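You operate a simulated robot arm through the tools that you are given. There is no shell and no other tool.

You run a simulated robot arm. Do the job below in one go: nothing can be reset, and whatever is moved stays where it is left.

Task
Open the pink valve fully; give the green keg, then the blue keg, one shot each from the white coupling.
Fine: hold the coupling down on the keg's cap till each shot ends, and on no other keg; then stand it on the coupling rest and shut the pink valve so the line reads VENTED. Set down upright: white coupling.

The check looks at the end state, three seconds after you hand in, the way a careful person would. Anything else that was tipped, shoved, dropped, spilled or broken makes it a failure. Lids that push on must go on centred and level and be pressed home; caps that screw on are set level and turned clockwise until they are tight.

Robot
A 7-joint arm with a two-finger parallel gripper, fixed in place. Base frame: the origin is on the floor under the middle of its stand, x ahead of it, y to its left, z up. Readings come in mm, rad, newtons and seconds.
It reaches about 1479 mm from its shoulder. Its first joint turns from -2.897 to 2.897 rad. Payload 4.4 kg.
The tool frame sits at the grasp point between the pads (the TCP): z along the fingers, y along the line on which they close. The tips reach 23 mm beyond it. The gripper opens to 94 mm. The fingers are 38 mm wide and 10 mm thick; the gripper's body (54 by 96 mm) begins 39 mm behind the TCP.
Orientation is that of the tool frame in the base frame, as a unit quaternion [w, x, y, z]. With the fingers straight down and closing along the base's y, the tool's x points along the base's -x, its y along +y and its z along -z.

Tools
- The arm moves only by the tool step_arm. Its argument "motion" is a list of rows, each a list of 7 numbers: the turn, a rotation vector about the tool's x, y, z in rad, then the shift along the tool's x, y, z in mm, then the gripper command, from -1 (shut) to 1 (fully open), values between in proportion. In form: [[ax, ay, az, dx, dy, dz, fingers], ...]. A call has 1 to 20 rows; each row is the pose to reach, as a shift and turn from the pose commanded when the call began, along the tool's axes at that moment. A row lasts 0.2 s, in which the tool goes at most 50 mm and 0.15 rad; a call with a longer step from one row to the next is refused whole, and so is a gripper value outside its range. Where a pose cannot be reached the arm comes as near as it can. A force on the tool above 40 N (or 10 N above the force at the start of the call, whichever is more), or a blocked arm, ends the call early, and 0.2 s more pass. Each finger travels about 72 mm/s and halts on what it meets, pressing with about 26 N; the grip force reading is that of the motor and also rises with nothing between the fingers. The clock runs only during rows and for 0.2 s after the last one: add rows that repeat a pose to give the fingers time. The reply holds the time, the measured pose of the TCP, the force on the tool along the base axes, the opening and the grip force, in the units named above and with some noise, with the torque about the TCP (base axes, N m) and any sound that the robot's microphone picked up.
- Cameras (640 x 400 px; columns grow to the right, rows downward): "scene" is fixed at [33.8, 657.8, 1579.9]; the picture's right is [-0.59, -0.81, 0.00], its down [-0.57, 0.41, -0.71] and it looks along [0.58, -0.42, -0.70] (base axes); focal length 342 px, centre (320, 200). "wrist" rides on the gripper at [86, 16, -75] in the tool frame; the picture's right is [-0.18, 0.98, 0.00], its down [-0.58, -0.11, -0.81] and it looks along [-0.79, -0.15, 0.59] (tool axes); focal length 243 px, centre (320, 200). There is no depth. A picture from a camera that has moved, and an enlarged one, comes with that camera's place and axes in the base frame and with its lens. The place of the scene camera against the robot may be out by one fixed shift of up to 25 mm in any direction.
- get_image(camera): a new picture of that camera. It takes no simulated time.
- enlarge(camera, box): a new picture of the part [left, top, right, bottom] of that camera's present view, enlarged. It takes no simulated time.
- finish_job(): hands the job in; it is judged then, once.

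Nothing tells you positions but the pictures and the camera data. Unless the task says otherwise, let go and move clear before handing in.

The tools are called after "Emit:" by a JSON object that holds its "fn" and its "kwargs". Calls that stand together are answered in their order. step_arm: Moves the arm, as the interface text tells. Its arguments: {"type":"object","properties":{"motion":{"type":"array"}},"required":["motion"]} The other tools are called the same way: get_image (camera) takes a picture; enlarge (camera, box) takes an enlarged picture of a part of a camera's view; finish_job () hands the job in.

At the start:

```text
t: 0.0
tcp_pos: [728.4, 162.8, 1128.0]
orientation: [0.0, 0.001, 1.0, 0.0]
contact_force: [-0.9, 0.2, -0.1]
wrist_torque: [0.0, 0.02, 0.0]
grip_width: 93.9
grasp_force: 0.0
```

scene: 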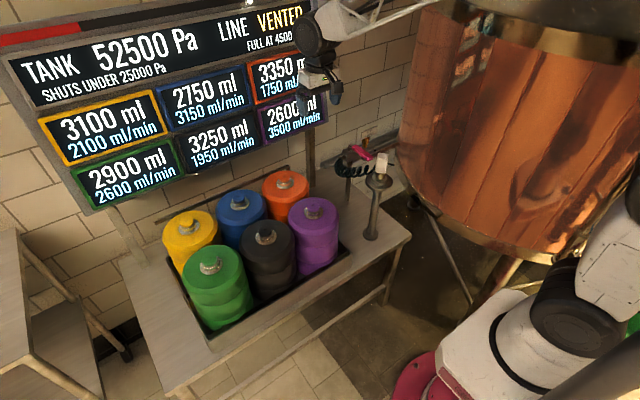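
wrist: 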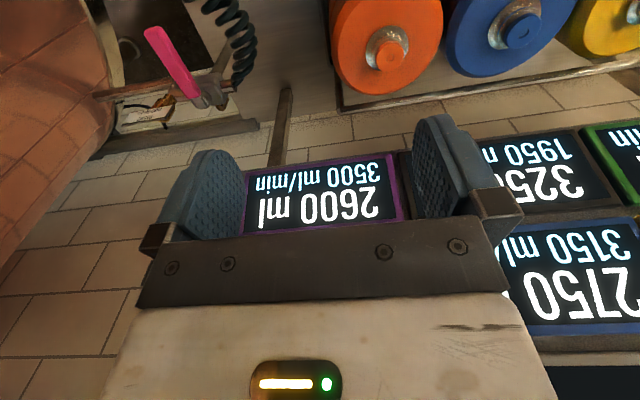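

I see six kegs in a crate, a big board with tank/line readouts, a white coupling standing on a rest post near a pink valve. I'll take closer looks before moving.

Emit:
{"fn": "enlarge", "kwargs": {"camera": "scene", "box": [300, 120, 440, 250]}}

Emit:
{"fn": "enlarge", "kwargs": {"camera": "scene", "box": [0, 0, 340, 215]}}

Emit:
{"fn": "enlarge", "kwargs": {"camera": "scene", "box": [140, 160, 360, 340]}}

Emit:
{"fn": "enlarge", "kwargs": {"camera": "wrist", "box": [80, 0, 300, 140]}}

```text
3.08 times, centred on (370, 185) of scene
camera zoom: at [33.8, 657.8, 1579.9], right [-0.59, -0.81, 0.0], down [-0.57, 0.41, -0.71], along [0.58, -0.42, -0.7], focal length 1053 px, centre (166, 246)
```

zoom: 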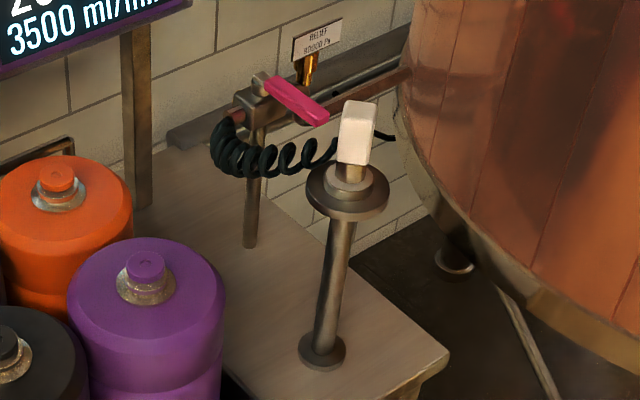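

```text
1.86 times, centred on (170, 108) of scene
camera zoom: at [33.8, 657.8, 1579.9], right [-0.59, -0.81, 0.0], down [-0.57, 0.41, -0.71], along [0.58, -0.42, -0.7], focal length 637 px, centre (599, 372)
```

zoom: 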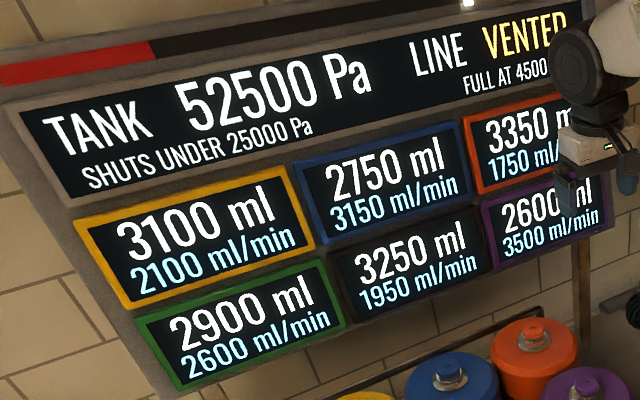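

```text
2.22 times, centred on (250, 250) of scene
camera zoom: at [33.8, 657.8, 1579.9], right [-0.59, -0.81, 0.0], down [-0.57, 0.41, -0.71], along [0.58, -0.42, -0.7], focal length 760 px, centre (476, 89)
```

zoom: 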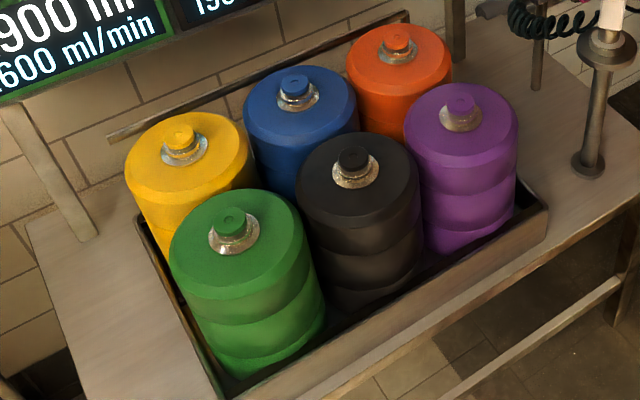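

```text
2.86 times, centred on (190, 70) of wrist
camera zoom: at [642.7, 179.6, 1203.6], right [0.18, 0.98, 0.0], down [0.58, -0.11, 0.81], along [0.79, -0.15, -0.59], focal length 693 px, centre (691, 571)
```

zoom: 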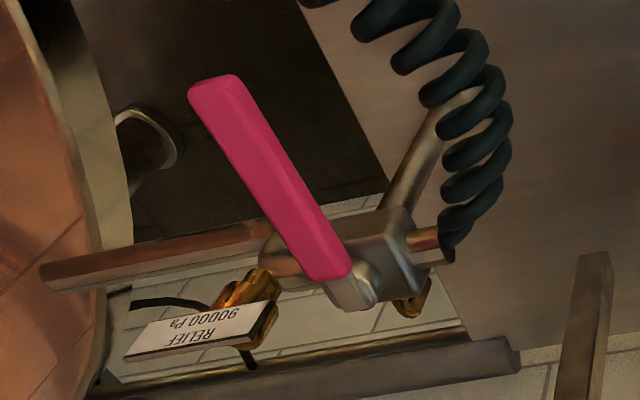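

The coupling's white block stands on a post to the right of the kegs (roughly x≈720, y≈-120), with the pink lever behind it. I'll back the arm off toward the base to look at it with the wrist camera.

Emit:
{"fn": "step_arm", "kwargs": {"motion": [[0, 0, 0, 40, -20, 0, 1], [0, 0, 0, 80, -40, 0, 1], [0, 0, 0, 120, -60, 0, 1], [0, 0, 0, 160, -80, 0, 1], [0, 0, 0, 200, -100, 0, 1], [0, 0, 0, 240, -120, 0, 1], [0, 0, 0, 280, -140, 0, 1]]}}

Emit:
{"fn": "get_image", "kwargs": {"camera": "wrist"}}

Emit:
{"fn": "get_image", "kwargs": {"camera": "scene"}}

```text
t: 1.6
tcp_pos: [449.3, 17.4, 1124.7]
orientation: [0.0, 0.0, 1.0, 0.0]
contact_force: [0.1, 0.8, 0.6]
wrist_torque: [-0.01, 0.03, 0.02]
grip_width: 94.3
grasp_force: 0.1
```

```text
taken
camera wrist: at [363.0, 34.3, 1200.1], right [0.18, 0.98, 0.0], down [0.58, -0.11, 0.81], along [0.79, -0.15, -0.59], focal length 243 px, centre (320, 200)
```

wrist: 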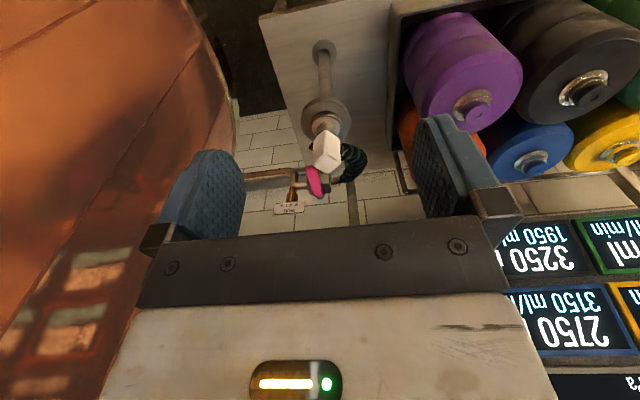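

```text
taken
```

scene: 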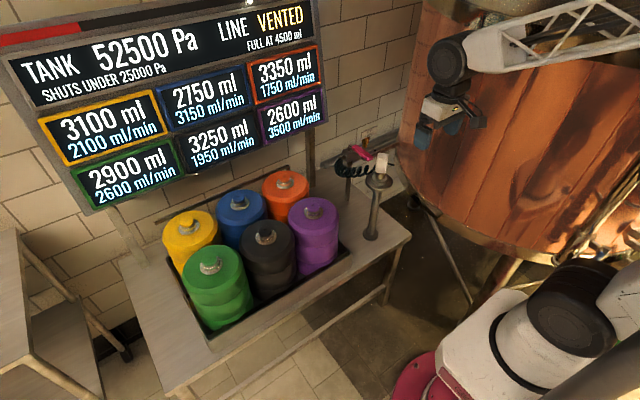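

Emit:
{"fn": "enlarge", "kwargs": {"camera": "wrist", "box": [260, 30, 390, 220]}}

Emit:
{"fn": "enlarge", "kwargs": {"camera": "scene", "box": [320, 120, 420, 250]}}

```text
2.11 times, centred on (325, 125) of wrist
camera zoom: at [363.0, 34.3, 1200.1], right [0.18, 0.98, 0.0], down [0.58, -0.11, 0.81], along [0.79, -0.15, -0.59], focal length 511 px, centre (310, 358)
```

zoom: 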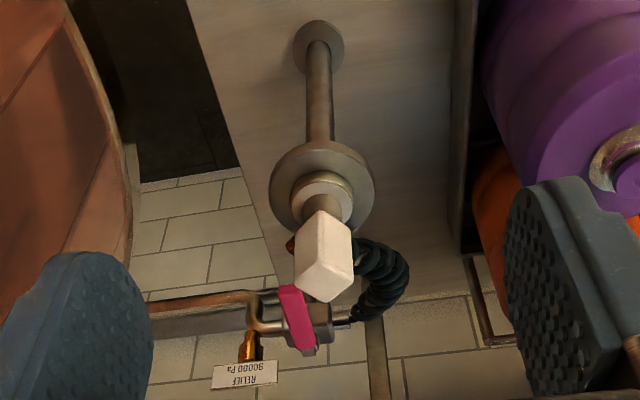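

```text
3.08 times, centred on (370, 185) of scene
camera zoom: at [33.8, 657.8, 1579.9], right [-0.59, -0.81, 0.0], down [-0.57, 0.41, -0.71], along [0.58, -0.42, -0.7], focal length 1053 px, centre (166, 246)
```

zoom: 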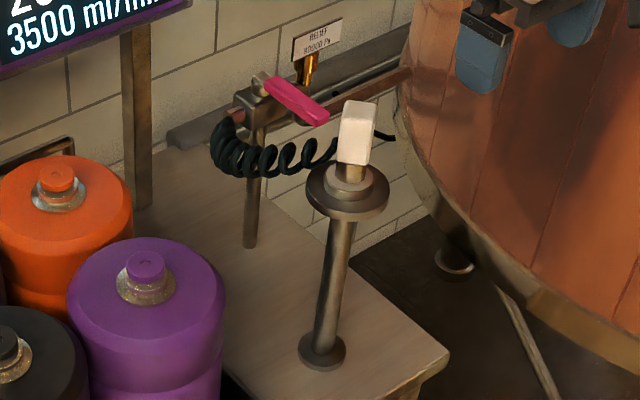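

The lever pivots near (814,-52,844) and points toward me (-x) across the pipe; the coupling block is around (635,-5,905). I'll take an angled look at the valve and coupling from the left side.

Emit:
{"fn": "step_arm", "kwargs": {"motion": [[0, 0, 0.09, -30, 22, 9, 1], [0, 0, 0.18, -60, 45, 18, 1], [0, 0, 0.27, -90, 68, 27, 1], [0, 0, 0.36, -120, 90, 36, 1], [0, 0, 0.436, -151, 113, 45, 1]]}}

Emit:
{"fn": "get_image", "kwargs": {"camera": "wrist"}}

Emit:
{"fn": "enlarge", "kwargs": {"camera": "scene", "box": [280, 0, 480, 140]}}

```text
t: 2.8
tcp_pos: [600.1, 137.4, 1085.3]
orientation: [-0.001, 0.218, 0.976, 0.0]
contact_force: [-0.2, 0.1, -0.4]
wrist_torque: [-0.01, 0.01, 0.0]
grip_width: 94.0
grasp_force: 0.0
```

```text
taken
camera wrist: at [529.0, 189.2, 1160.6], right [0.58, 0.81, 0.0], down [0.48, -0.35, 0.81], along [0.66, -0.47, -0.59], focal length 243 px, centre (320, 200)
```

wrist: 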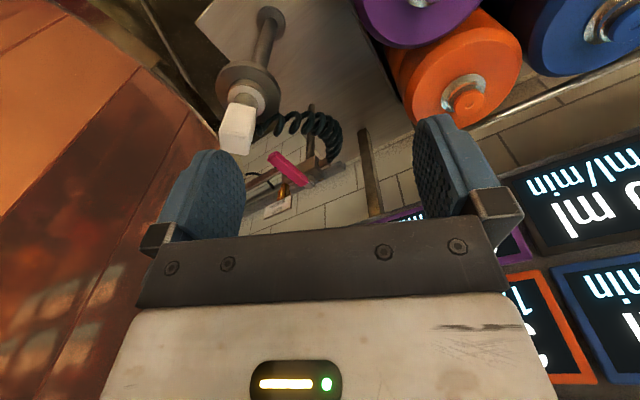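

```text
2.86 times, centred on (380, 70) of scene
camera zoom: at [33.8, 657.8, 1579.9], right [-0.59, -0.81, 0.0], down [-0.57, 0.41, -0.71], along [0.58, -0.42, -0.7], focal length 978 px, centre (149, 571)
```

zoom: 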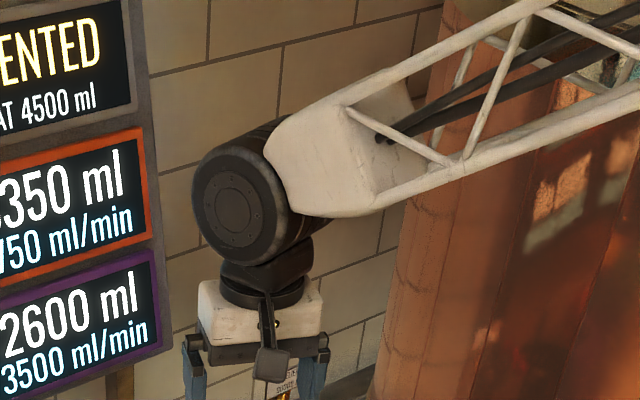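

Emit:
{"fn": "enlarge", "kwargs": {"camera": "wrist", "box": [235, 100, 350, 220]}}

Emit:
{"fn": "enlarge", "kwargs": {"camera": "wrist", "box": [190, 0, 310, 165]}}

```text
3.33 times, centred on (292, 160) of wrist
camera zoom: at [529.0, 189.2, 1160.6], right [0.58, 0.81, 0.0], down [0.48, -0.35, 0.81], along [0.66, -0.47, -0.59], focal length 809 px, centre (412, 333)
```

zoom: 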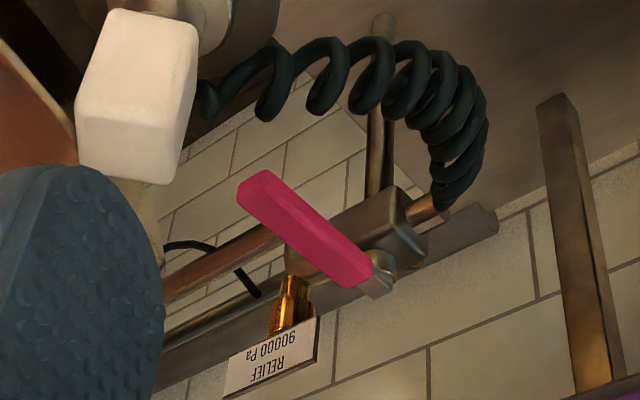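

```text
2.42 times, centred on (250, 82) of wrist
camera zoom: at [529.0, 189.2, 1160.6], right [0.58, 0.81, 0.0], down [0.48, -0.35, 0.81], along [0.66, -0.47, -0.59], focal length 588 px, centre (490, 485)
```

zoom: 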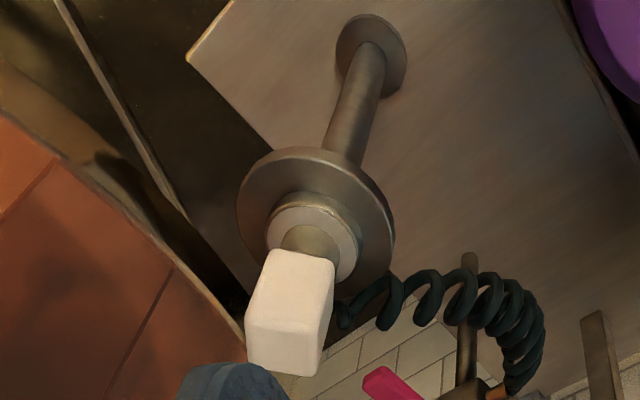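

Emit:
{"fn": "enlarge", "kwargs": {"camera": "wrist", "box": [205, 85, 275, 165]}}

Emit:
{"fn": "enlarge", "kwargs": {"camera": "scene", "box": [355, 140, 405, 200]}}

```text
5.00 times, centred on (240, 125) of wrist
camera zoom: at [529.0, 189.2, 1160.6], right [0.58, 0.81, 0.0], down [0.48, -0.35, 0.81], along [0.66, -0.47, -0.59], focal length 1213 px, centre (720, 575)
```

zoom: 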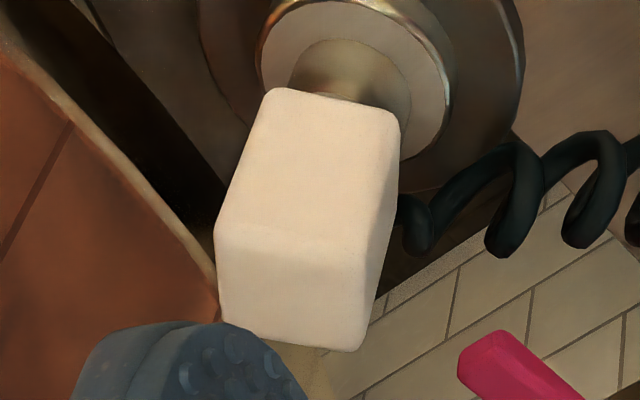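

```text
6.67 times, centred on (380, 170) of scene
camera zoom: at [33.8, 657.8, 1579.9], right [-0.59, -0.81, 0.0], down [-0.57, 0.41, -0.71], along [0.58, -0.42, -0.7], focal length 2281 px, centre (-80, 400)
```

zoom: 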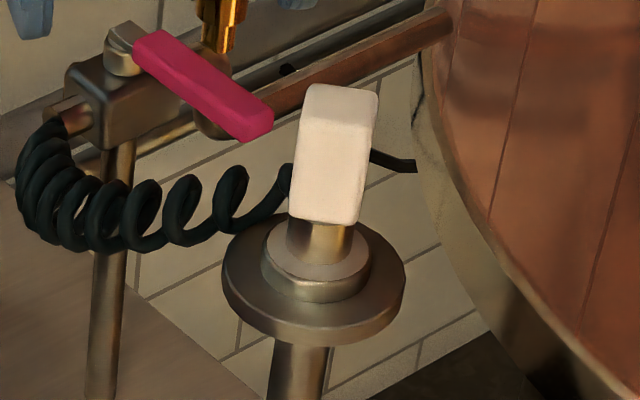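

Emit:
{"fn": "enlarge", "kwargs": {"camera": "wrist", "box": [260, 125, 345, 215]}}

Emit:
{"fn": "enlarge", "kwargs": {"camera": "scene", "box": [320, 115, 420, 180]}}

```text
4.44 times, centred on (302, 170) of wrist
camera zoom: at [529.0, 189.2, 1160.6], right [0.58, 0.81, 0.0], down [0.48, -0.35, 0.81], along [0.66, -0.47, -0.59], focal length 1078 px, centre (398, 333)
```

zoom: 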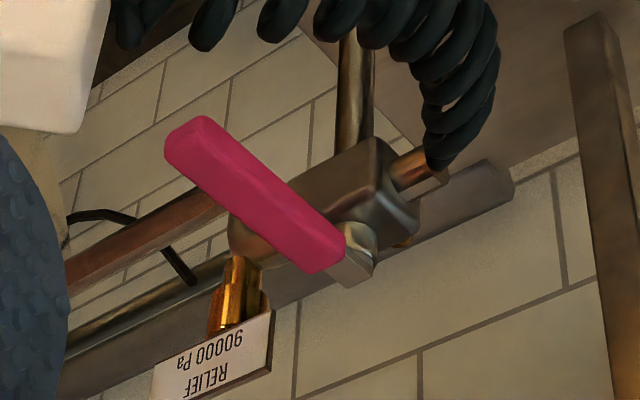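

```text
6.15 times, centred on (370, 148) of scene
camera zoom: at [33.8, 657.8, 1579.9], right [-0.59, -0.81, 0.0], down [-0.57, 0.41, -0.71], along [0.58, -0.42, -0.7], focal length 2106 px, centre (12, 523)
```

zoom: 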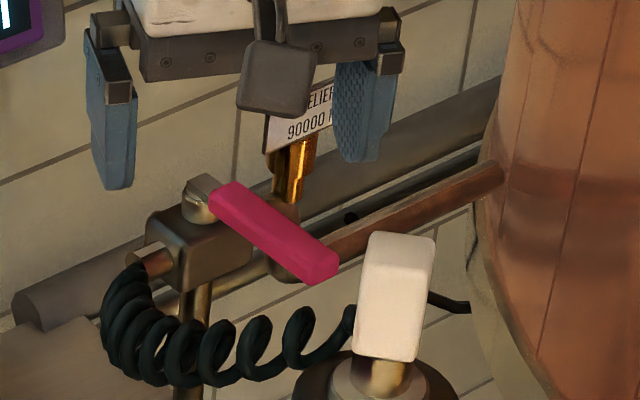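

The pipe runs along y with the lever across it (closed); the relief valve blocks a swing toward the tank, so opening should mean swinging the lever tip to +y (along the pipe, hose side). I'll close the fingers, turn the wrist so the camera faces +y, and go above the -y side of the lever.

Emit:
{"fn": "step_arm", "kwargs": {"motion": [[0, 0, 0.1418, -29.4, -21.0, 0, -1], [0, 0, 0.2835, -58.8, -42.0, 18, -1], [0, 0, 0.4253, -88.2, -63.1, 36, -1], [0, 0, 0.567, -117.6, -84.1, 54, -1], [0, 0, 0.7088, -147, -105.1, 75, -1], [0, 0, 0.8505, -176.4, -126.1, 98, -1], [0, 0, 0.992, -205.9, -147.2, 121, -1], [0, 0, 1.134, -235.3, -168.2, 145, -1], [0, 0, 1.134, -235.3, -168.2, 145, -1], [0, 0, 1.134, -235.3, -168.2, 145, -1]]}}

Emit:
{"fn": "get_image", "kwargs": {"camera": "wrist"}}

Emit:
{"fn": "get_image", "kwargs": {"camera": "scene"}}

```text
t: 5.0
tcp_pos: [740.1, -118.2, 937.7]
orientation: [0.0, 0.707, 0.707, 0.0]
contact_force: [1.5, -0.1, 0.1]
wrist_torque: [-0.02, -0.02, -0.02]
grip_width: 0.1
grasp_force: 25.9
```

```text
taken
camera wrist: at [755.6, -30.3, 1013.3], right [0.98, -0.18, 0.0], down [-0.11, -0.58, 0.81], along [-0.15, -0.79, -0.59], focal length 243 px, centre (320, 200)
```

wrist: 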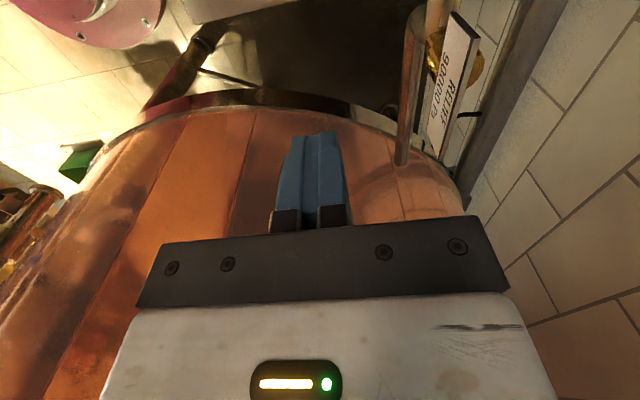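

```text
taken
```

scene: 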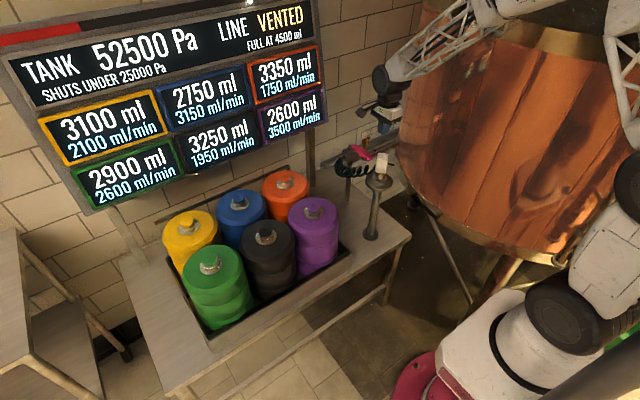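

Emit:
{"fn": "enlarge", "kwargs": {"camera": "scene", "box": [320, 60, 430, 190]}}

Emit:
{"fn": "enlarge", "kwargs": {"camera": "wrist", "box": [260, 0, 500, 150]}}

```text
3.08 times, centred on (375, 125) of scene
camera zoom: at [33.8, 657.8, 1579.9], right [-0.59, -0.81, 0.0], down [-0.57, 0.41, -0.71], along [0.58, -0.42, -0.7], focal length 1053 px, centre (151, 431)
```

zoom: 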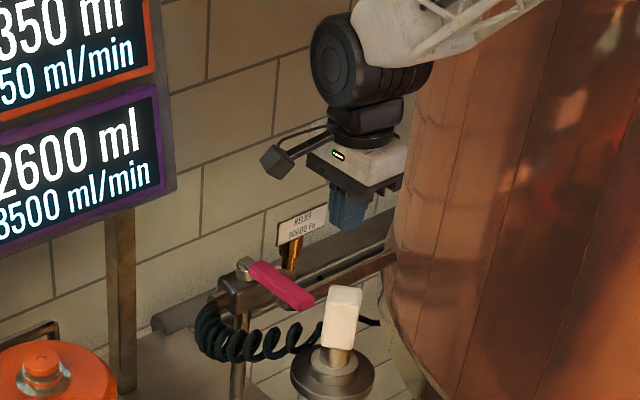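

```text
2.67 times, centred on (380, 75) of wrist
camera zoom: at [755.6, -30.3, 1013.3], right [0.98, -0.18, 0.0], down [-0.11, -0.58, 0.81], along [-0.15, -0.79, -0.59], focal length 647 px, centre (160, 533)
```

zoom: 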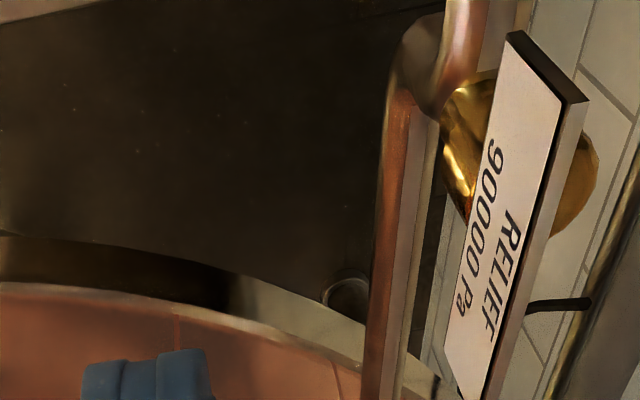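

Fingers are closed beside the lever with clear air below. I'll descend to lever height on its tank side.

Emit:
{"fn": "step_arm", "kwargs": {"motion": [[0, 0, 0, 0, 0, 28, -1], [0, 0, 0, 0, 0, 56, -1], [0, 0, 0, 0, 0, 82, -1], [0, 0, 0, 0, 0, 82, -1]]}}

Emit:
{"fn": "enlarge", "kwargs": {"camera": "scene", "box": [320, 60, 430, 190]}}

Emit:
{"fn": "get_image", "kwargs": {"camera": "wrist"}}

```text
t: 6.0
tcp_pos: [740.3, -116.6, 856.6]
orientation: [0.0, 0.707, 0.707, 0.0]
contact_force: [-0.1, -0.3, 0.6]
wrist_torque: [0.0, 0.0, 0.01]
grip_width: 0.0
grasp_force: 25.8
```

```text
3.08 times, centred on (375, 125) of scene
camera zoom: at [33.8, 657.8, 1579.9], right [-0.59, -0.81, 0.0], down [-0.57, 0.41, -0.71], along [0.58, -0.42, -0.7], focal length 1053 px, centre (151, 431)
```

zoom: 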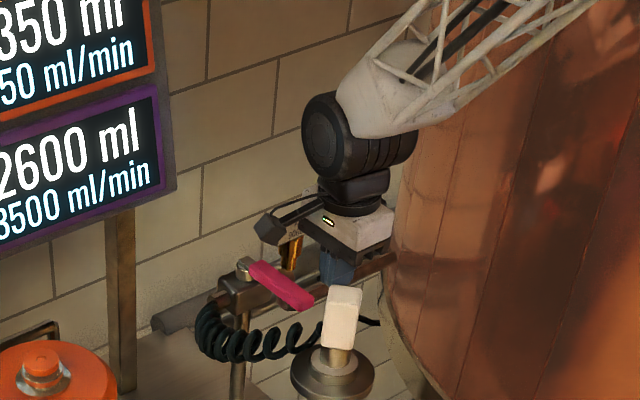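

```text
taken
camera wrist: at [757.1, -30.6, 931.4], right [0.98, -0.18, 0.0], down [-0.11, -0.58, 0.81], along [-0.15, -0.79, -0.59], focal length 243 px, centre (320, 200)
```

wrist: 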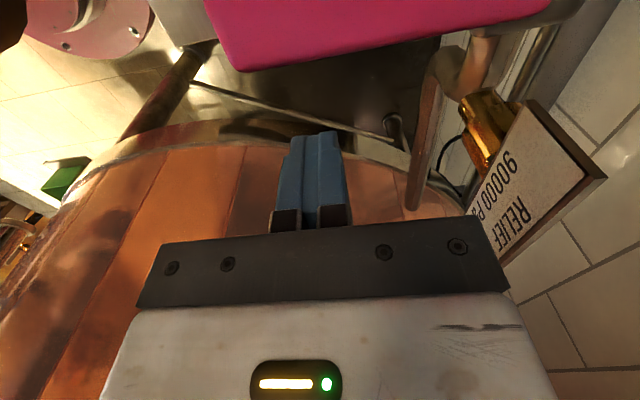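

The wrist view shows the lever's tank-side edge at y≈-66; fingers are 30 mm short of it. I'll nudge it gently toward +y to test the direction.

Emit:
{"fn": "step_arm", "kwargs": {"motion": [[0, 0, 0, 12, 0, 0, -1], [0, 0, 0, 22, 0, 0, -1], [0, 0, 0, 29, 0, 0, -1], [0, 0, 0, 34, 0, 0, -1], [0, 0, 0, 39, 0, 0, -1], [0, 0, 0, 44, 0, 0, -1], [0, 0, 0, 48, 0, 0, -1]]}}

Emit:
{"fn": "get_image", "kwargs": {"camera": "wrist"}}

Emit:
{"fn": "enlarge", "kwargs": {"camera": "scene", "box": [320, 60, 430, 190]}}

```text
t: 7.1
tcp_pos: [741.5, -85.5, 856.1]
orientation: [0.001, 0.708, 0.707, -0.001]
contact_force: [2.7, -28.6, -3.3]
wrist_torque: [-0.34, -0.41, -0.11]
grip_width: 0.0
grasp_force: 25.9
stopped in row 5: the force on the tool passed its limit at 51 N (the readings are from after the stop); the commanded pose is now the measured one
```

```text
taken
camera wrist: at [758.4, 2.0, 931.0], right [0.98, -0.19, 0.0], down [-0.11, -0.58, 0.81], along [-0.15, -0.79, -0.59], focal length 243 px, centre (320, 200)
```

wrist: 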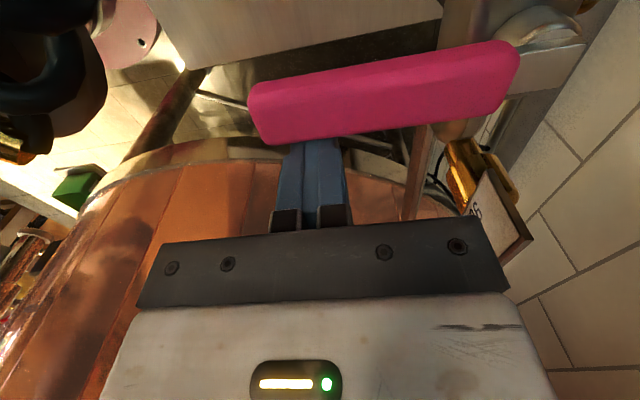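

```text
3.08 times, centred on (375, 125) of scene
camera zoom: at [33.8, 657.8, 1579.9], right [-0.59, -0.81, 0.0], down [-0.57, 0.41, -0.71], along [0.58, -0.42, -0.7], focal length 1053 px, centre (151, 431)
```

zoom: 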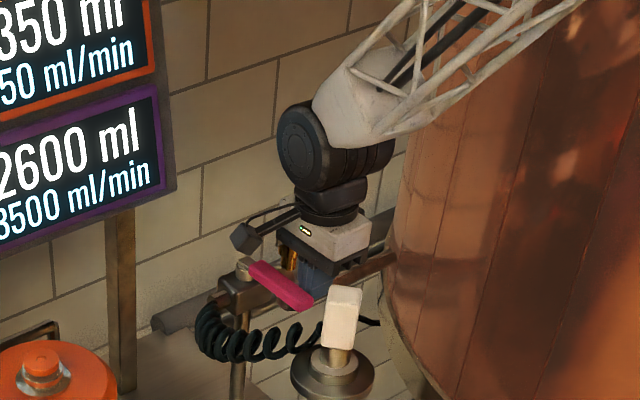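

Contact came exactly where expected, but the lever did not move at about 30–50 N. I'll press again more slowly to see whether it is a hard stop.

Emit:
{"fn": "step_arm", "kwargs": {"motion": [[0, 0, 0, 1, 0, 0, -1], [0, 0, 0, 2, 0, 0, -1], [0, 0, 0, 3, 0, 0, -1], [0, 0, 0, 4, 0, 0, -1], [0, 0, 0, 5, 0, 0, -1], [0, 0, 0, 6, 0, 0, -1]]}}

```text
t: 7.5
tcp_pos: [742.7, -85.5, 856.2]
orientation: [0.001, 0.708, 0.706, 0.0]
contact_force: [2.3, -23.6, -3.7]
wrist_torque: [-0.28, -0.35, -0.09]
grip_width: 0.0
grasp_force: 26.1
stopped in row 2: the force on the tool passed its limit at 42 N (the readings are from after the stop); the commanded pose is now the measured one
```

That feels like a hard stop on this side, so opening must be the other way. I'll lift over the lever to its +y side and test gently toward -y.

Emit:
{"fn": "step_arm", "kwargs": {"motion": [[0, 0, 0, -12, 0, 0, -1], [0, 0, 0, -12, 0, -40, -1], [0, 0, 0, 30, 0, -50, -1], [0, 0, 0, 76, 0, -50, -1], [0, 0, 0, 78, 0, -20, -1], [0, 0, 0, 78, 0, 0, -1], [0, 0, 0, 78, 0, 0, -1]]}}

Emit:
{"fn": "get_image", "kwargs": {"camera": "wrist"}}

Emit:
{"fn": "enlarge", "kwargs": {"camera": "scene", "box": [320, 60, 430, 190]}}

```text
t: 9.1
tcp_pos: [740.8, -8.0, 858.2]
orientation: [0.0, 0.708, 0.706, 0.0]
contact_force: [-0.7, -0.1, -0.4]
wrist_torque: [-0.02, 0.01, 0.0]
grip_width: 0.0
grasp_force: 25.7
```

```text
taken
camera wrist: at [758.5, 79.7, 932.3], right [0.98, -0.19, 0.0], down [-0.11, -0.58, 0.81], along [-0.15, -0.79, -0.59], focal length 243 px, centre (320, 200)
```

wrist: 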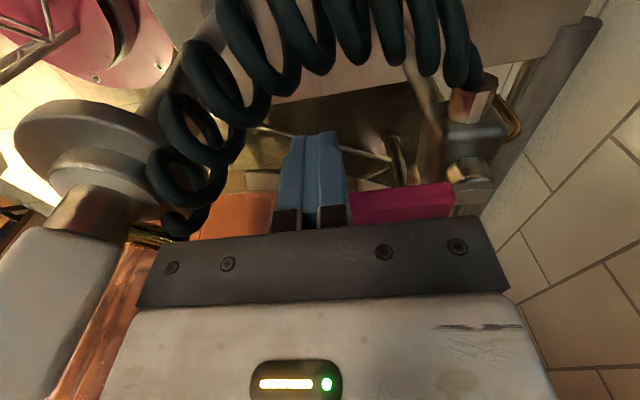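

```text
3.08 times, centred on (375, 125) of scene
camera zoom: at [33.8, 657.8, 1579.9], right [-0.59, -0.81, 0.0], down [-0.57, 0.41, -0.71], along [0.58, -0.42, -0.7], focal length 1053 px, centre (151, 431)
```

zoom: 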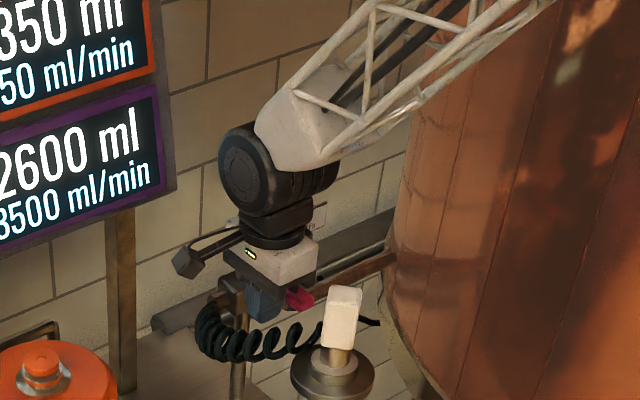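

I'm on the +y side of the lever with the hose coil clear. Now a slow test push toward -y.

Emit:
{"fn": "step_arm", "kwargs": {"motion": [[0, 0, 0, -6, 0, 0, -1], [0, 0, 0, -11, 0, 0, -1], [0, 0, 0, -14, 0, 0, -1], [0, 0, 0, -17, 0, 0, -1], [0, 0, 0, -20, 0, 0, -1], [0, 0, 0, -23, 0, 0, -1], [0, 0, 0, -26, 0, 0, -1]]}}

Emit:
{"fn": "get_image", "kwargs": {"camera": "wrist"}}

Emit:
{"fn": "get_image", "kwargs": {"camera": "scene"}}

```text
t: 10.7
tcp_pos: [740.9, -32.4, 856.2]
orientation: [0.0, 0.708, 0.706, -0.001]
contact_force: [0.0, 1.0, 0.2]
wrist_torque: [0.02, 0.03, 0.03]
grip_width: 0.1
grasp_force: 26.1
```

```text
taken
camera wrist: at [757.9, 55.2, 931.1], right [0.98, -0.19, 0.0], down [-0.11, -0.58, 0.81], along [-0.15, -0.79, -0.59], focal length 243 px, centre (320, 200)
```

wrist: 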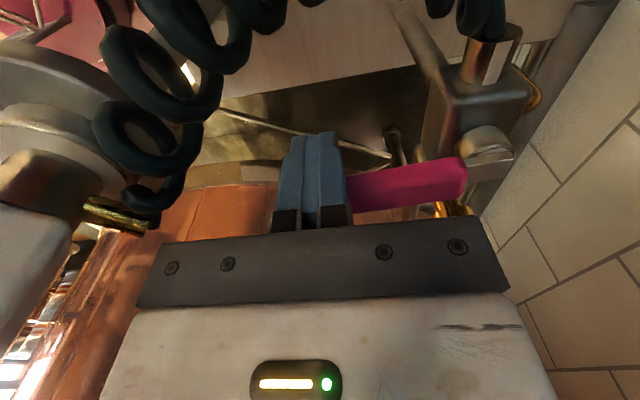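

```text
taken
```

scene: 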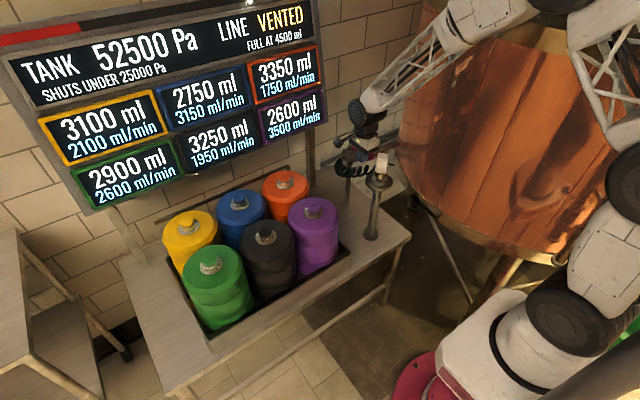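

The lever moves freely this way (about 1 N), so opening is toward the tank side. I'll continue along the arc in small stages, watching the relief valve.

Emit:
{"fn": "step_arm", "kwargs": {"motion": [[0, 0, 0, -5, -1, 0, -1], [0, 0, 0, -10, -2, 0, -1], [0, 0, 0, -16, -2, 0, -1], [0, 0, 0, -22, -2, 0, -1], [0, 0, 0, -28, -2, 0, -1], [0, 0, 0, -33, -2, 0, -1], [0, 0, 0, -33, -2, 0, -1]]}}

Emit:
{"fn": "get_image", "kwargs": {"camera": "wrist"}}

Emit:
{"fn": "get_image", "kwargs": {"camera": "scene"}}

```text
t: 12.3
tcp_pos: [740.7, -64.8, 855.3]
orientation: [0.0, 0.708, 0.706, 0.0]
contact_force: [-0.1, -0.7, 0.4]
wrist_torque: [-0.01, -0.01, 0.02]
grip_width: 0.0
grasp_force: 26.4
```

```text
taken
camera wrist: at [756.9, 21.9, 930.9], right [0.98, -0.19, 0.0], down [-0.11, -0.58, 0.81], along [-0.15, -0.79, -0.59], focal length 243 px, centre (320, 200)
```

wrist: 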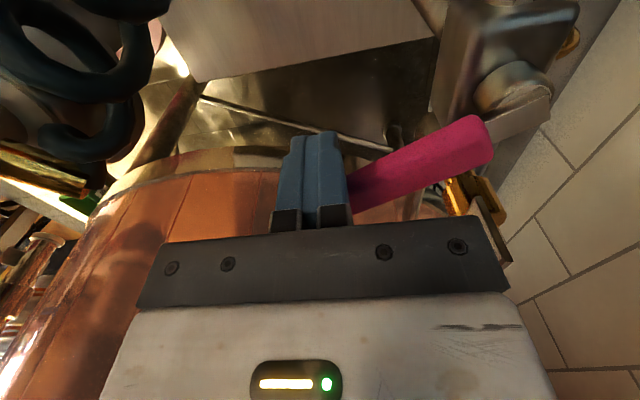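

```text
taken
```

scene: 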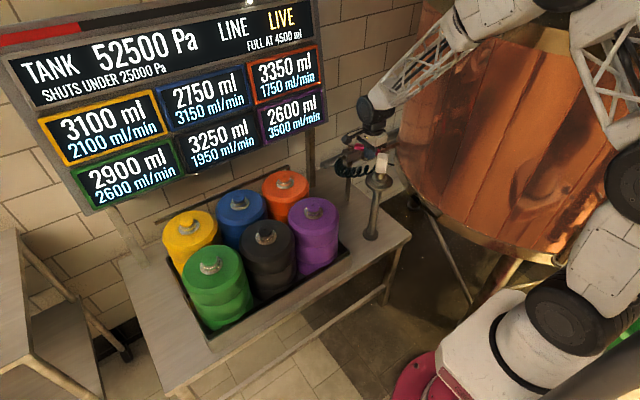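

The line now reads LIVE with the lever about a third of the way. Continuing along the arc.

Emit:
{"fn": "step_arm", "kwargs": {"motion": [[0, 0, 0, -7, 1, 0, -1], [0, 0, 0, -14, 2.5, 0, -1], [0, 0, 0, -21, 5, 0, -1], [0, 0, 0, -28, 9, 0, -1], [0, 0, 0, -35, 13, 0, -1], [0, 0, 0, -41, 18, 0, -1], [0, 0, 0, -41, 18, 0, -1]]}}

Emit:
{"fn": "get_image", "kwargs": {"camera": "wrist"}}

Emit:
{"fn": "enlarge", "kwargs": {"camera": "scene", "box": [320, 60, 430, 190]}}

```text
t: 13.9
tcp_pos: [757.3, -106.9, 855.1]
orientation: [0.0, 0.708, 0.707, 0.0]
contact_force: [0.4, -0.1, -0.6]
wrist_torque: [0.0, 0.05, 0.03]
grip_width: 0.0
grasp_force: 25.9
```

```text
taken
camera wrist: at [774.6, -19.6, 930.4], right [0.98, -0.19, 0.0], down [-0.11, -0.58, 0.81], along [-0.15, -0.79, -0.59], focal length 243 px, centre (320, 200)
```

wrist: 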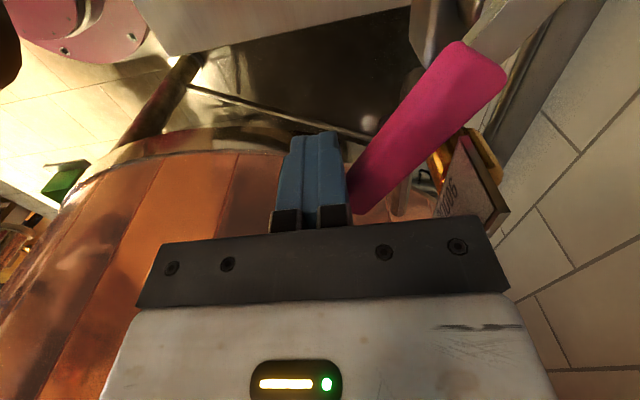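

```text
3.08 times, centred on (375, 125) of scene
camera zoom: at [33.8, 657.8, 1579.9], right [-0.59, -0.81, 0.0], down [-0.57, 0.41, -0.71], along [0.58, -0.42, -0.7], focal length 1053 px, centre (151, 431)
```

zoom: 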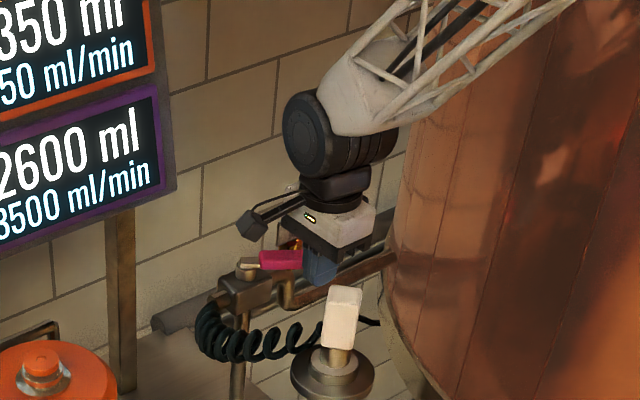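

Lever is at roughly 57° of travel, approaching the relief area. I'll creep onward in small steps.

Emit:
{"fn": "step_arm", "kwargs": {"motion": [[0, 0, 0, -2, 2, 0, -1], [0, 0, 0, -4, 4, 0, -1], [0, 0, 0, -6, 6, 0, -1], [0, 0, 0, -8, 9, 0, -1], [0, 0, 0, -8, 9, 0, -1]]}}

Emit:
{"fn": "get_image", "kwargs": {"camera": "wrist"}}

Emit:
{"fn": "enlarge", "kwargs": {"camera": "wrist", "box": [340, 0, 540, 240]}}

```text
t: 15.1
tcp_pos: [767.1, -114.7, 855.6]
orientation: [0.0, 0.708, 0.706, -0.001]
contact_force: [0.4, -0.6, 0.6]
wrist_torque: [0.02, 0.0, 0.02]
grip_width: 0.0
grasp_force: 26.4
```

```text
taken
camera wrist: at [783.5, -28.0, 931.1], right [0.98, -0.19, 0.0], down [-0.11, -0.58, 0.81], along [-0.15, -0.79, -0.59], focal length 243 px, centre (320, 200)
```

wrist: 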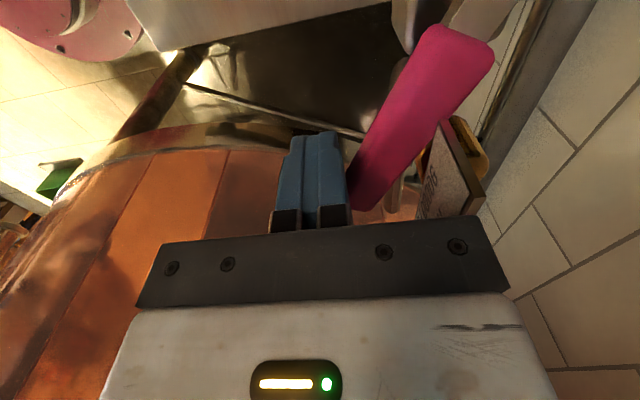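

```text
1.67 times, centred on (440, 120) of wrist
camera zoom: at [783.5, -28.0, 931.1], right [0.98, -0.19, 0.0], down [-0.11, -0.58, 0.81], along [-0.15, -0.79, -0.59], focal length 404 px, centre (120, 333)
```

zoom: 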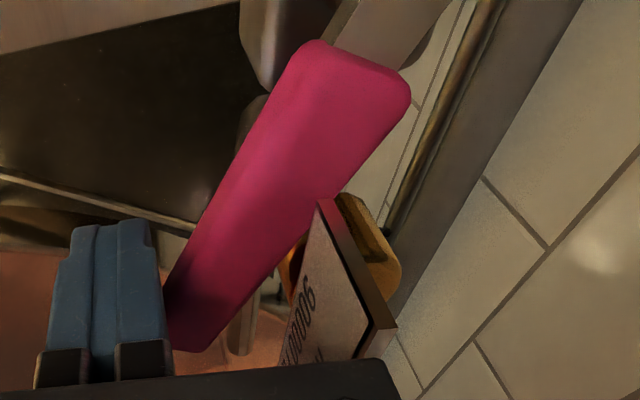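

Lever at ~64°, sliding under the relief tag without contact. To keep the gripper body clear of the tag I'll tilt the tool so the body leans toward the robot, then continue pushing.

Emit:
{"fn": "step_arm", "kwargs": {"motion": [[-0.12, 0, 0, 3, -6, 0, -1], [-0.24, 0, 0, 3, -12, 0, -1], [-0.35, 0, 0, 2, -12, 0, -1], [-0.35, 0, 0, 0, -8, 0, -1], [-0.35, 0, 0, -2, -4, 0, -1], [-0.35, 0, 0, -4, 0, 0, -1], [-0.35, 0, 0, -6, 3, 0, -1], [-0.35, 0, 0, -8, 5, 0, -1], [-0.35, 0, 0, -8, 5, 0, -1]]}}

Emit:
{"fn": "get_image", "kwargs": {"camera": "wrist"}}

Emit:
{"fn": "enlarge", "kwargs": {"camera": "scene", "box": [320, 60, 430, 190]}}

```text
t: 17.1
tcp_pos: [771.3, -123.9, 856.0]
orientation: [0.124, 0.696, 0.696, 0.124]
contact_force: [-0.8, -0.2, -0.2]
wrist_torque: [-0.05, 0.01, -0.01]
grip_width: 0.2
grasp_force: 26.0
```

```text
taken
camera wrist: at [761.2, -36.3, 931.7], right [0.92, -0.18, 0.34], down [-0.38, -0.58, 0.72], along [0.06, -0.79, -0.61], focal length 243 px, centre (320, 200)
```

wrist: 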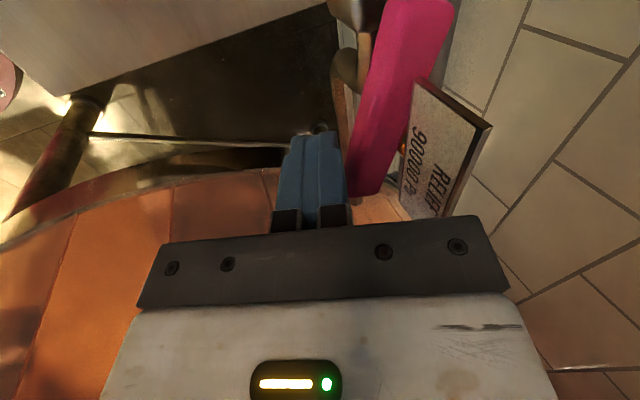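

```text
3.08 times, centred on (375, 125) of scene
camera zoom: at [33.8, 657.8, 1579.9], right [-0.59, -0.81, 0.0], down [-0.57, 0.41, -0.71], along [0.58, -0.42, -0.7], focal length 1053 px, centre (151, 431)
```

zoom: 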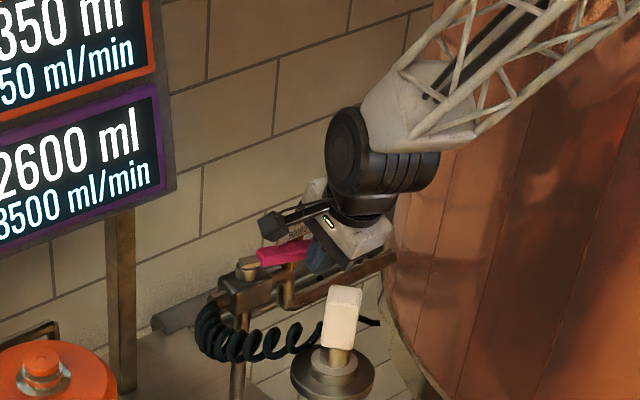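

Lever at ~74° with the gripper clear of the tag. Continuing to the end stop.

Emit:
{"fn": "step_arm", "kwargs": {"motion": [[0, 0, 0, -2, 4.7, 1.7, -1], [0, 0, 0, -4, 9.4, 3.4, -1], [0, 0, 0, -6, 13.2, 4.8, -1], [0, 0, 0, -7, 16, 5.8, -1], [0, 0, 0, -8, 18.8, 6.9, -1], [0, 0, 0, -8.5, 20.7, 7.5, -1], [0, 0, 0, -9, 22.6, 8.2, -1], [0, 0, 0, -9, 24.4, 8.9, -1]]}}

Emit:
{"fn": "get_image", "kwargs": {"camera": "wrist"}}

Emit:
{"fn": "get_image", "kwargs": {"camera": "scene"}}

```text
t: 18.9
tcp_pos: [796.7, -131.4, 856.5]
orientation: [0.125, 0.697, 0.696, 0.123]
contact_force: [0.9, -0.1, 0.3]
wrist_torque: [0.02, 0.03, -0.03]
grip_width: 0.2
grasp_force: 25.9
```

```text
taken
camera wrist: at [787.0, -44.2, 932.1], right [0.92, -0.18, 0.34], down [-0.38, -0.58, 0.72], along [0.06, -0.79, -0.61], focal length 243 px, centre (320, 200)
```

wrist: 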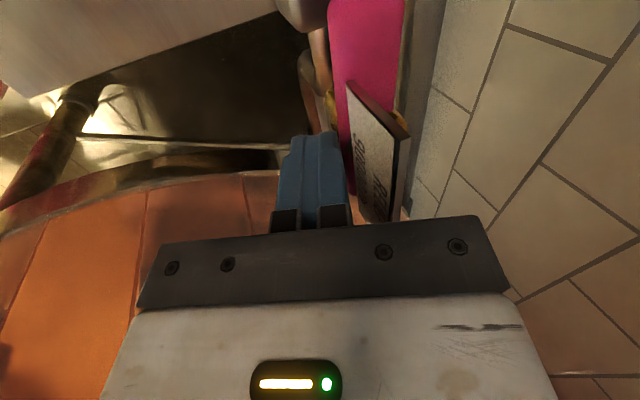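

```text
taken
```

scene: 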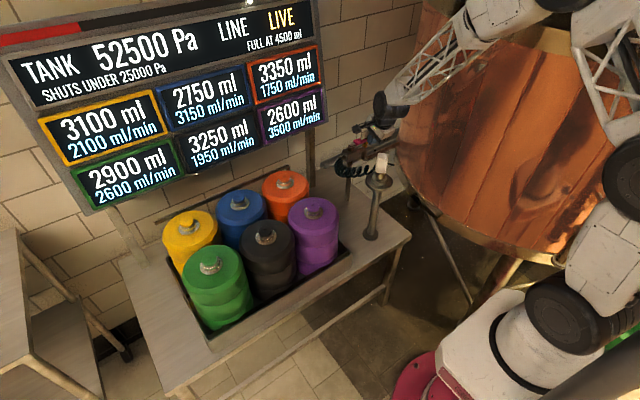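

The lever is now about parallel to the pipe (~90°). I'll press a few mm further to confirm it is on its stop.

Emit:
{"fn": "step_arm", "kwargs": {"motion": [[0, 0, 0, 0, 1.5, 0.55, -1], [0, 0, 0, 0, 3, 1.1, -1], [0, 0, 0, 0, 4.5, 1.6, -1], [0, 0, 0, 0, 6, 2.2, -1]]}}

Emit:
{"fn": "enlarge", "kwargs": {"camera": "scene", "box": [320, 100, 430, 190]}}

Emit:
{"fn": "get_image", "kwargs": {"camera": "wrist"}}

```text
t: 19.9
tcp_pos: [802.3, -131.7, 854.8]
orientation: [0.123, 0.697, 0.696, 0.122]
contact_force: [-23.3, -0.8, 12.0]
wrist_torque: [0.04, 0.25, 0.17]
grip_width: 0.1
grasp_force: 25.9
stopped in row 4: the force on the tool passed its limit at 42 N (the readings are from after the stop); the commanded pose is now the measured one
```

```text
4.44 times, centred on (375, 145) of scene
camera zoom: at [33.8, 657.8, 1579.9], right [-0.59, -0.81, 0.0], down [-0.57, 0.41, -0.71], along [0.58, -0.42, -0.7], focal length 1521 px, centre (76, 444)
```

zoom: 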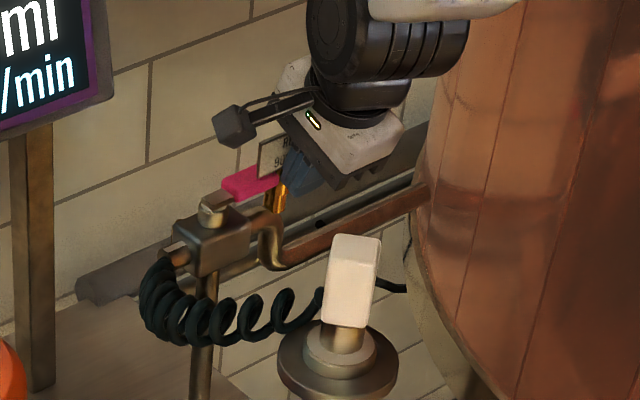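

```text
taken
camera wrist: at [792.6, -44.8, 932.0], right [0.92, -0.19, 0.33], down [-0.38, -0.58, 0.72], along [0.06, -0.79, -0.61], focal length 243 px, centre (320, 200)
```

wrist: 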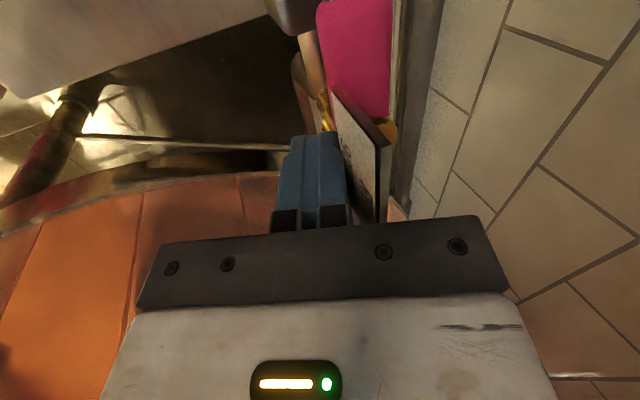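

The lever hit its stop parallel to the pipe: fully open, line LIVE. I'll back off toward the robot, then rise and straighten the tool.

Emit:
{"fn": "step_arm", "kwargs": {"motion": [[0, 0, 0, 0, -14, -5, -1], [0, 0, 0, 0, -28, -10.3, -1], [0, 0, 0, 0, -32, -20, -1], [0, 0, 0, 0, -22, -48, -1], [0, 0, 0, 0, -10, -80, -1], [0.12, 0, 0, 0, 2, -112, -1], [0.24, 0, 0, 0, 13, -140, -1], [0.35, 0, 0, 0, 20, -160, -1], [0.35, 0, 0, 0, 20, -160, -1]]}}

Emit:
{"fn": "get_image", "kwargs": {"camera": "scene"}}

Emit:
{"fn": "enlarge", "kwargs": {"camera": "scene", "box": [320, 60, 430, 190]}}

```text
t: 21.9
tcp_pos: [765.4, -131.0, 1013.6]
orientation: [-0.001, 0.708, 0.706, -0.001]
contact_force: [0.2, 0.0, 0.3]
wrist_torque: [-0.02, 0.03, 0.01]
grip_width: 0.2
grasp_force: 26.4
```

```text
taken
```

scene: 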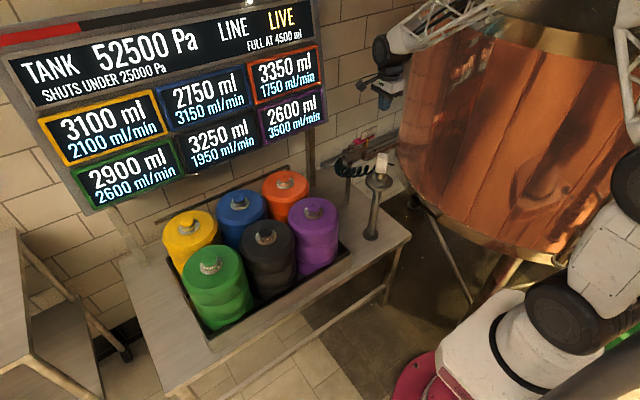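

```text
3.08 times, centred on (375, 125) of scene
camera zoom: at [33.8, 657.8, 1579.9], right [-0.59, -0.81, 0.0], down [-0.57, 0.41, -0.71], along [0.58, -0.42, -0.7], focal length 1053 px, centre (151, 431)
```

zoom: 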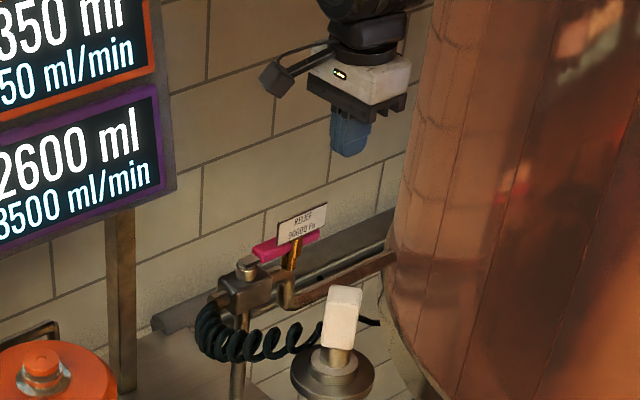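

Valve is open (lever parallel to pipe). Next I'll survey the kegs with the wrist camera to pin down the green and blue caps.

Emit:
{"fn": "step_arm", "kwargs": {"motion": [[0, 0, -0.131, 40.4, -8, -20, -1], [0, 0, -0.262, 80.8, -18, -35, -1], [0, 0, -0.393, 121.2, -30, -50, -1], [0, 0, -0.524, 161.6, -44, -65, -1], [0, 0, -0.654, 202, -58, -80, -1], [0, 0, -0.785, 242.5, -70, -90, -1], [0, 0, -0.916, 283, -82, -95, -1], [0, 0, -1.047, 323.3, -94, -100, -1], [0, 0, -1.178, 363.7, -106, -105, -1], [0, 0, -1.309, 404, -118, -110, -1], [0, 0, -1.44, 444.5, -130, -112, -1], [0, 0, -1.571, 485, -139, -112, -1], [0, 0, -1.571, 485, -139, -112, -1], [0, 0, -1.571, 485, -139, -112, -1]]}}

Emit:
{"fn": "get_image", "kwargs": {"camera": "wrist"}}

Emit:
{"fn": "get_image", "kwargs": {"camera": "scene"}}

```text
t: 24.9
tcp_pos: [628.8, 353.0, 1127.1]
orientation: [-0.002, 0.0, 1.0, -0.001]
contact_force: [0.3, -0.5, -0.5]
wrist_torque: [0.0, 0.01, 0.0]
grip_width: 0.0
grasp_force: 26.2
```

```text
taken
camera wrist: at [543.2, 370.1, 1202.2], right [0.18, 0.98, 0.0], down [0.58, -0.11, 0.81], along [0.79, -0.15, -0.59], focal length 243 px, centre (320, 200)
```

wrist: 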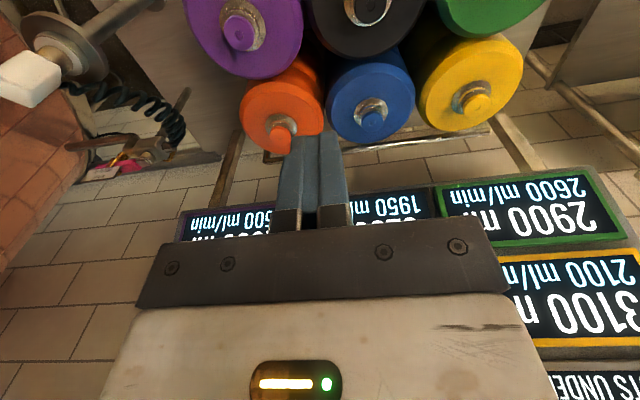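

```text
taken
```

scene: 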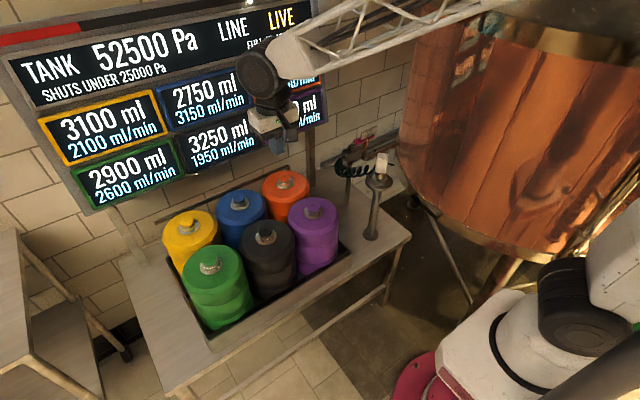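

Emit:
{"fn": "enlarge", "kwargs": {"camera": "wrist", "box": [200, 0, 560, 160]}}

Emit:
{"fn": "step_arm", "kwargs": {"motion": [[0, 0, 0, 40, 20, 0, -1], [0, 0, 0, 80, 40, 0, -1], [0, 0, 0, 120, 60, 0, -1], [0, 0, 0, 160, 80, 0, -1], [0, 0, 0, 200, 100, 0, -1], [0, 0, 0, 200, 100, 0, -1], [0, 0, 0, 200, 100, 0, -1]]}}

Emit:
{"fn": "get_image", "kwargs": {"camera": "wrist"}}

```text
1.78 times, centred on (380, 80) of wrist
camera zoom: at [543.2, 370.1, 1202.2], right [0.18, 0.98, 0.0], down [0.58, -0.11, 0.81], along [0.79, -0.15, -0.59], focal length 431 px, centre (213, 413)
```

zoom: 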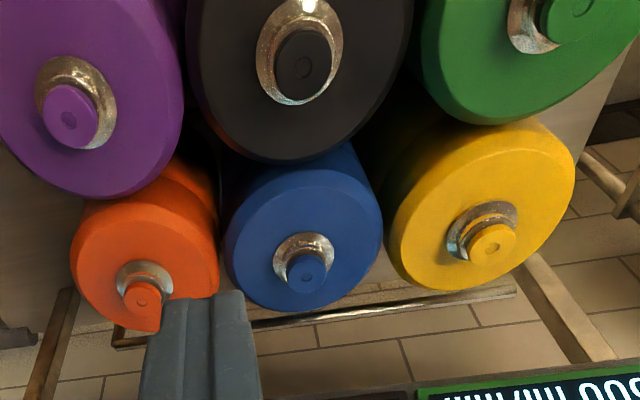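

```text
t: 26.5
tcp_pos: [435.5, 453.0, 1123.5]
orientation: [-0.002, 0.001, 1.0, -0.001]
contact_force: [0.4, -0.6, 0.0]
wrist_torque: [0.03, 0.0, 0.01]
grip_width: 0.2
grasp_force: 26.0
```

```text
taken
camera wrist: at [348.8, 470.7, 1199.5], right [0.19, 0.98, 0.0], down [0.58, -0.11, 0.81], along [0.79, -0.15, -0.59], focal length 243 px, centre (320, 200)
```

wrist: 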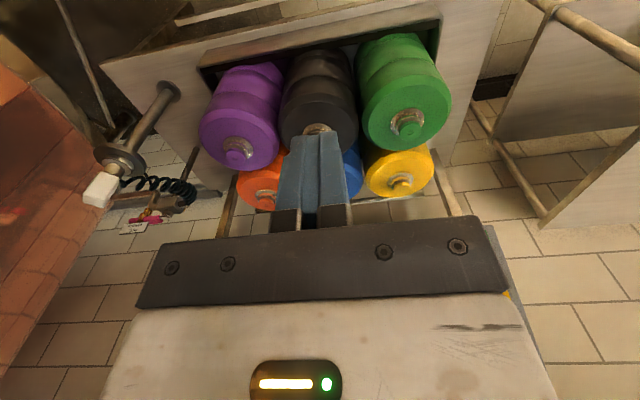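

Emit:
{"fn": "enlarge", "kwargs": {"camera": "wrist", "box": [190, 30, 460, 215]}}

```text
2.16 times, centred on (325, 122) of wrist
camera zoom: at [348.8, 470.7, 1199.5], right [0.19, 0.98, 0.0], down [0.58, -0.11, 0.81], along [0.79, -0.15, -0.59], focal length 525 px, centre (309, 368)
```

zoom: 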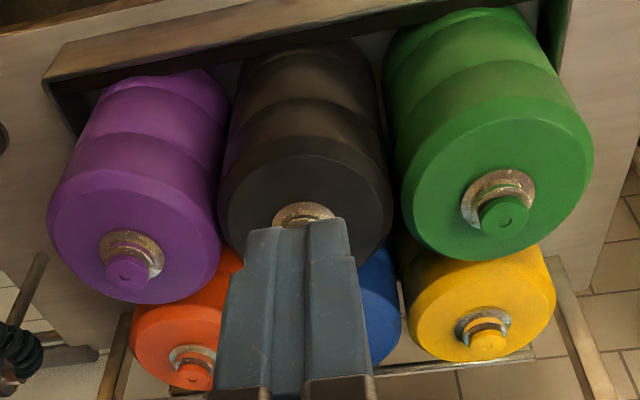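

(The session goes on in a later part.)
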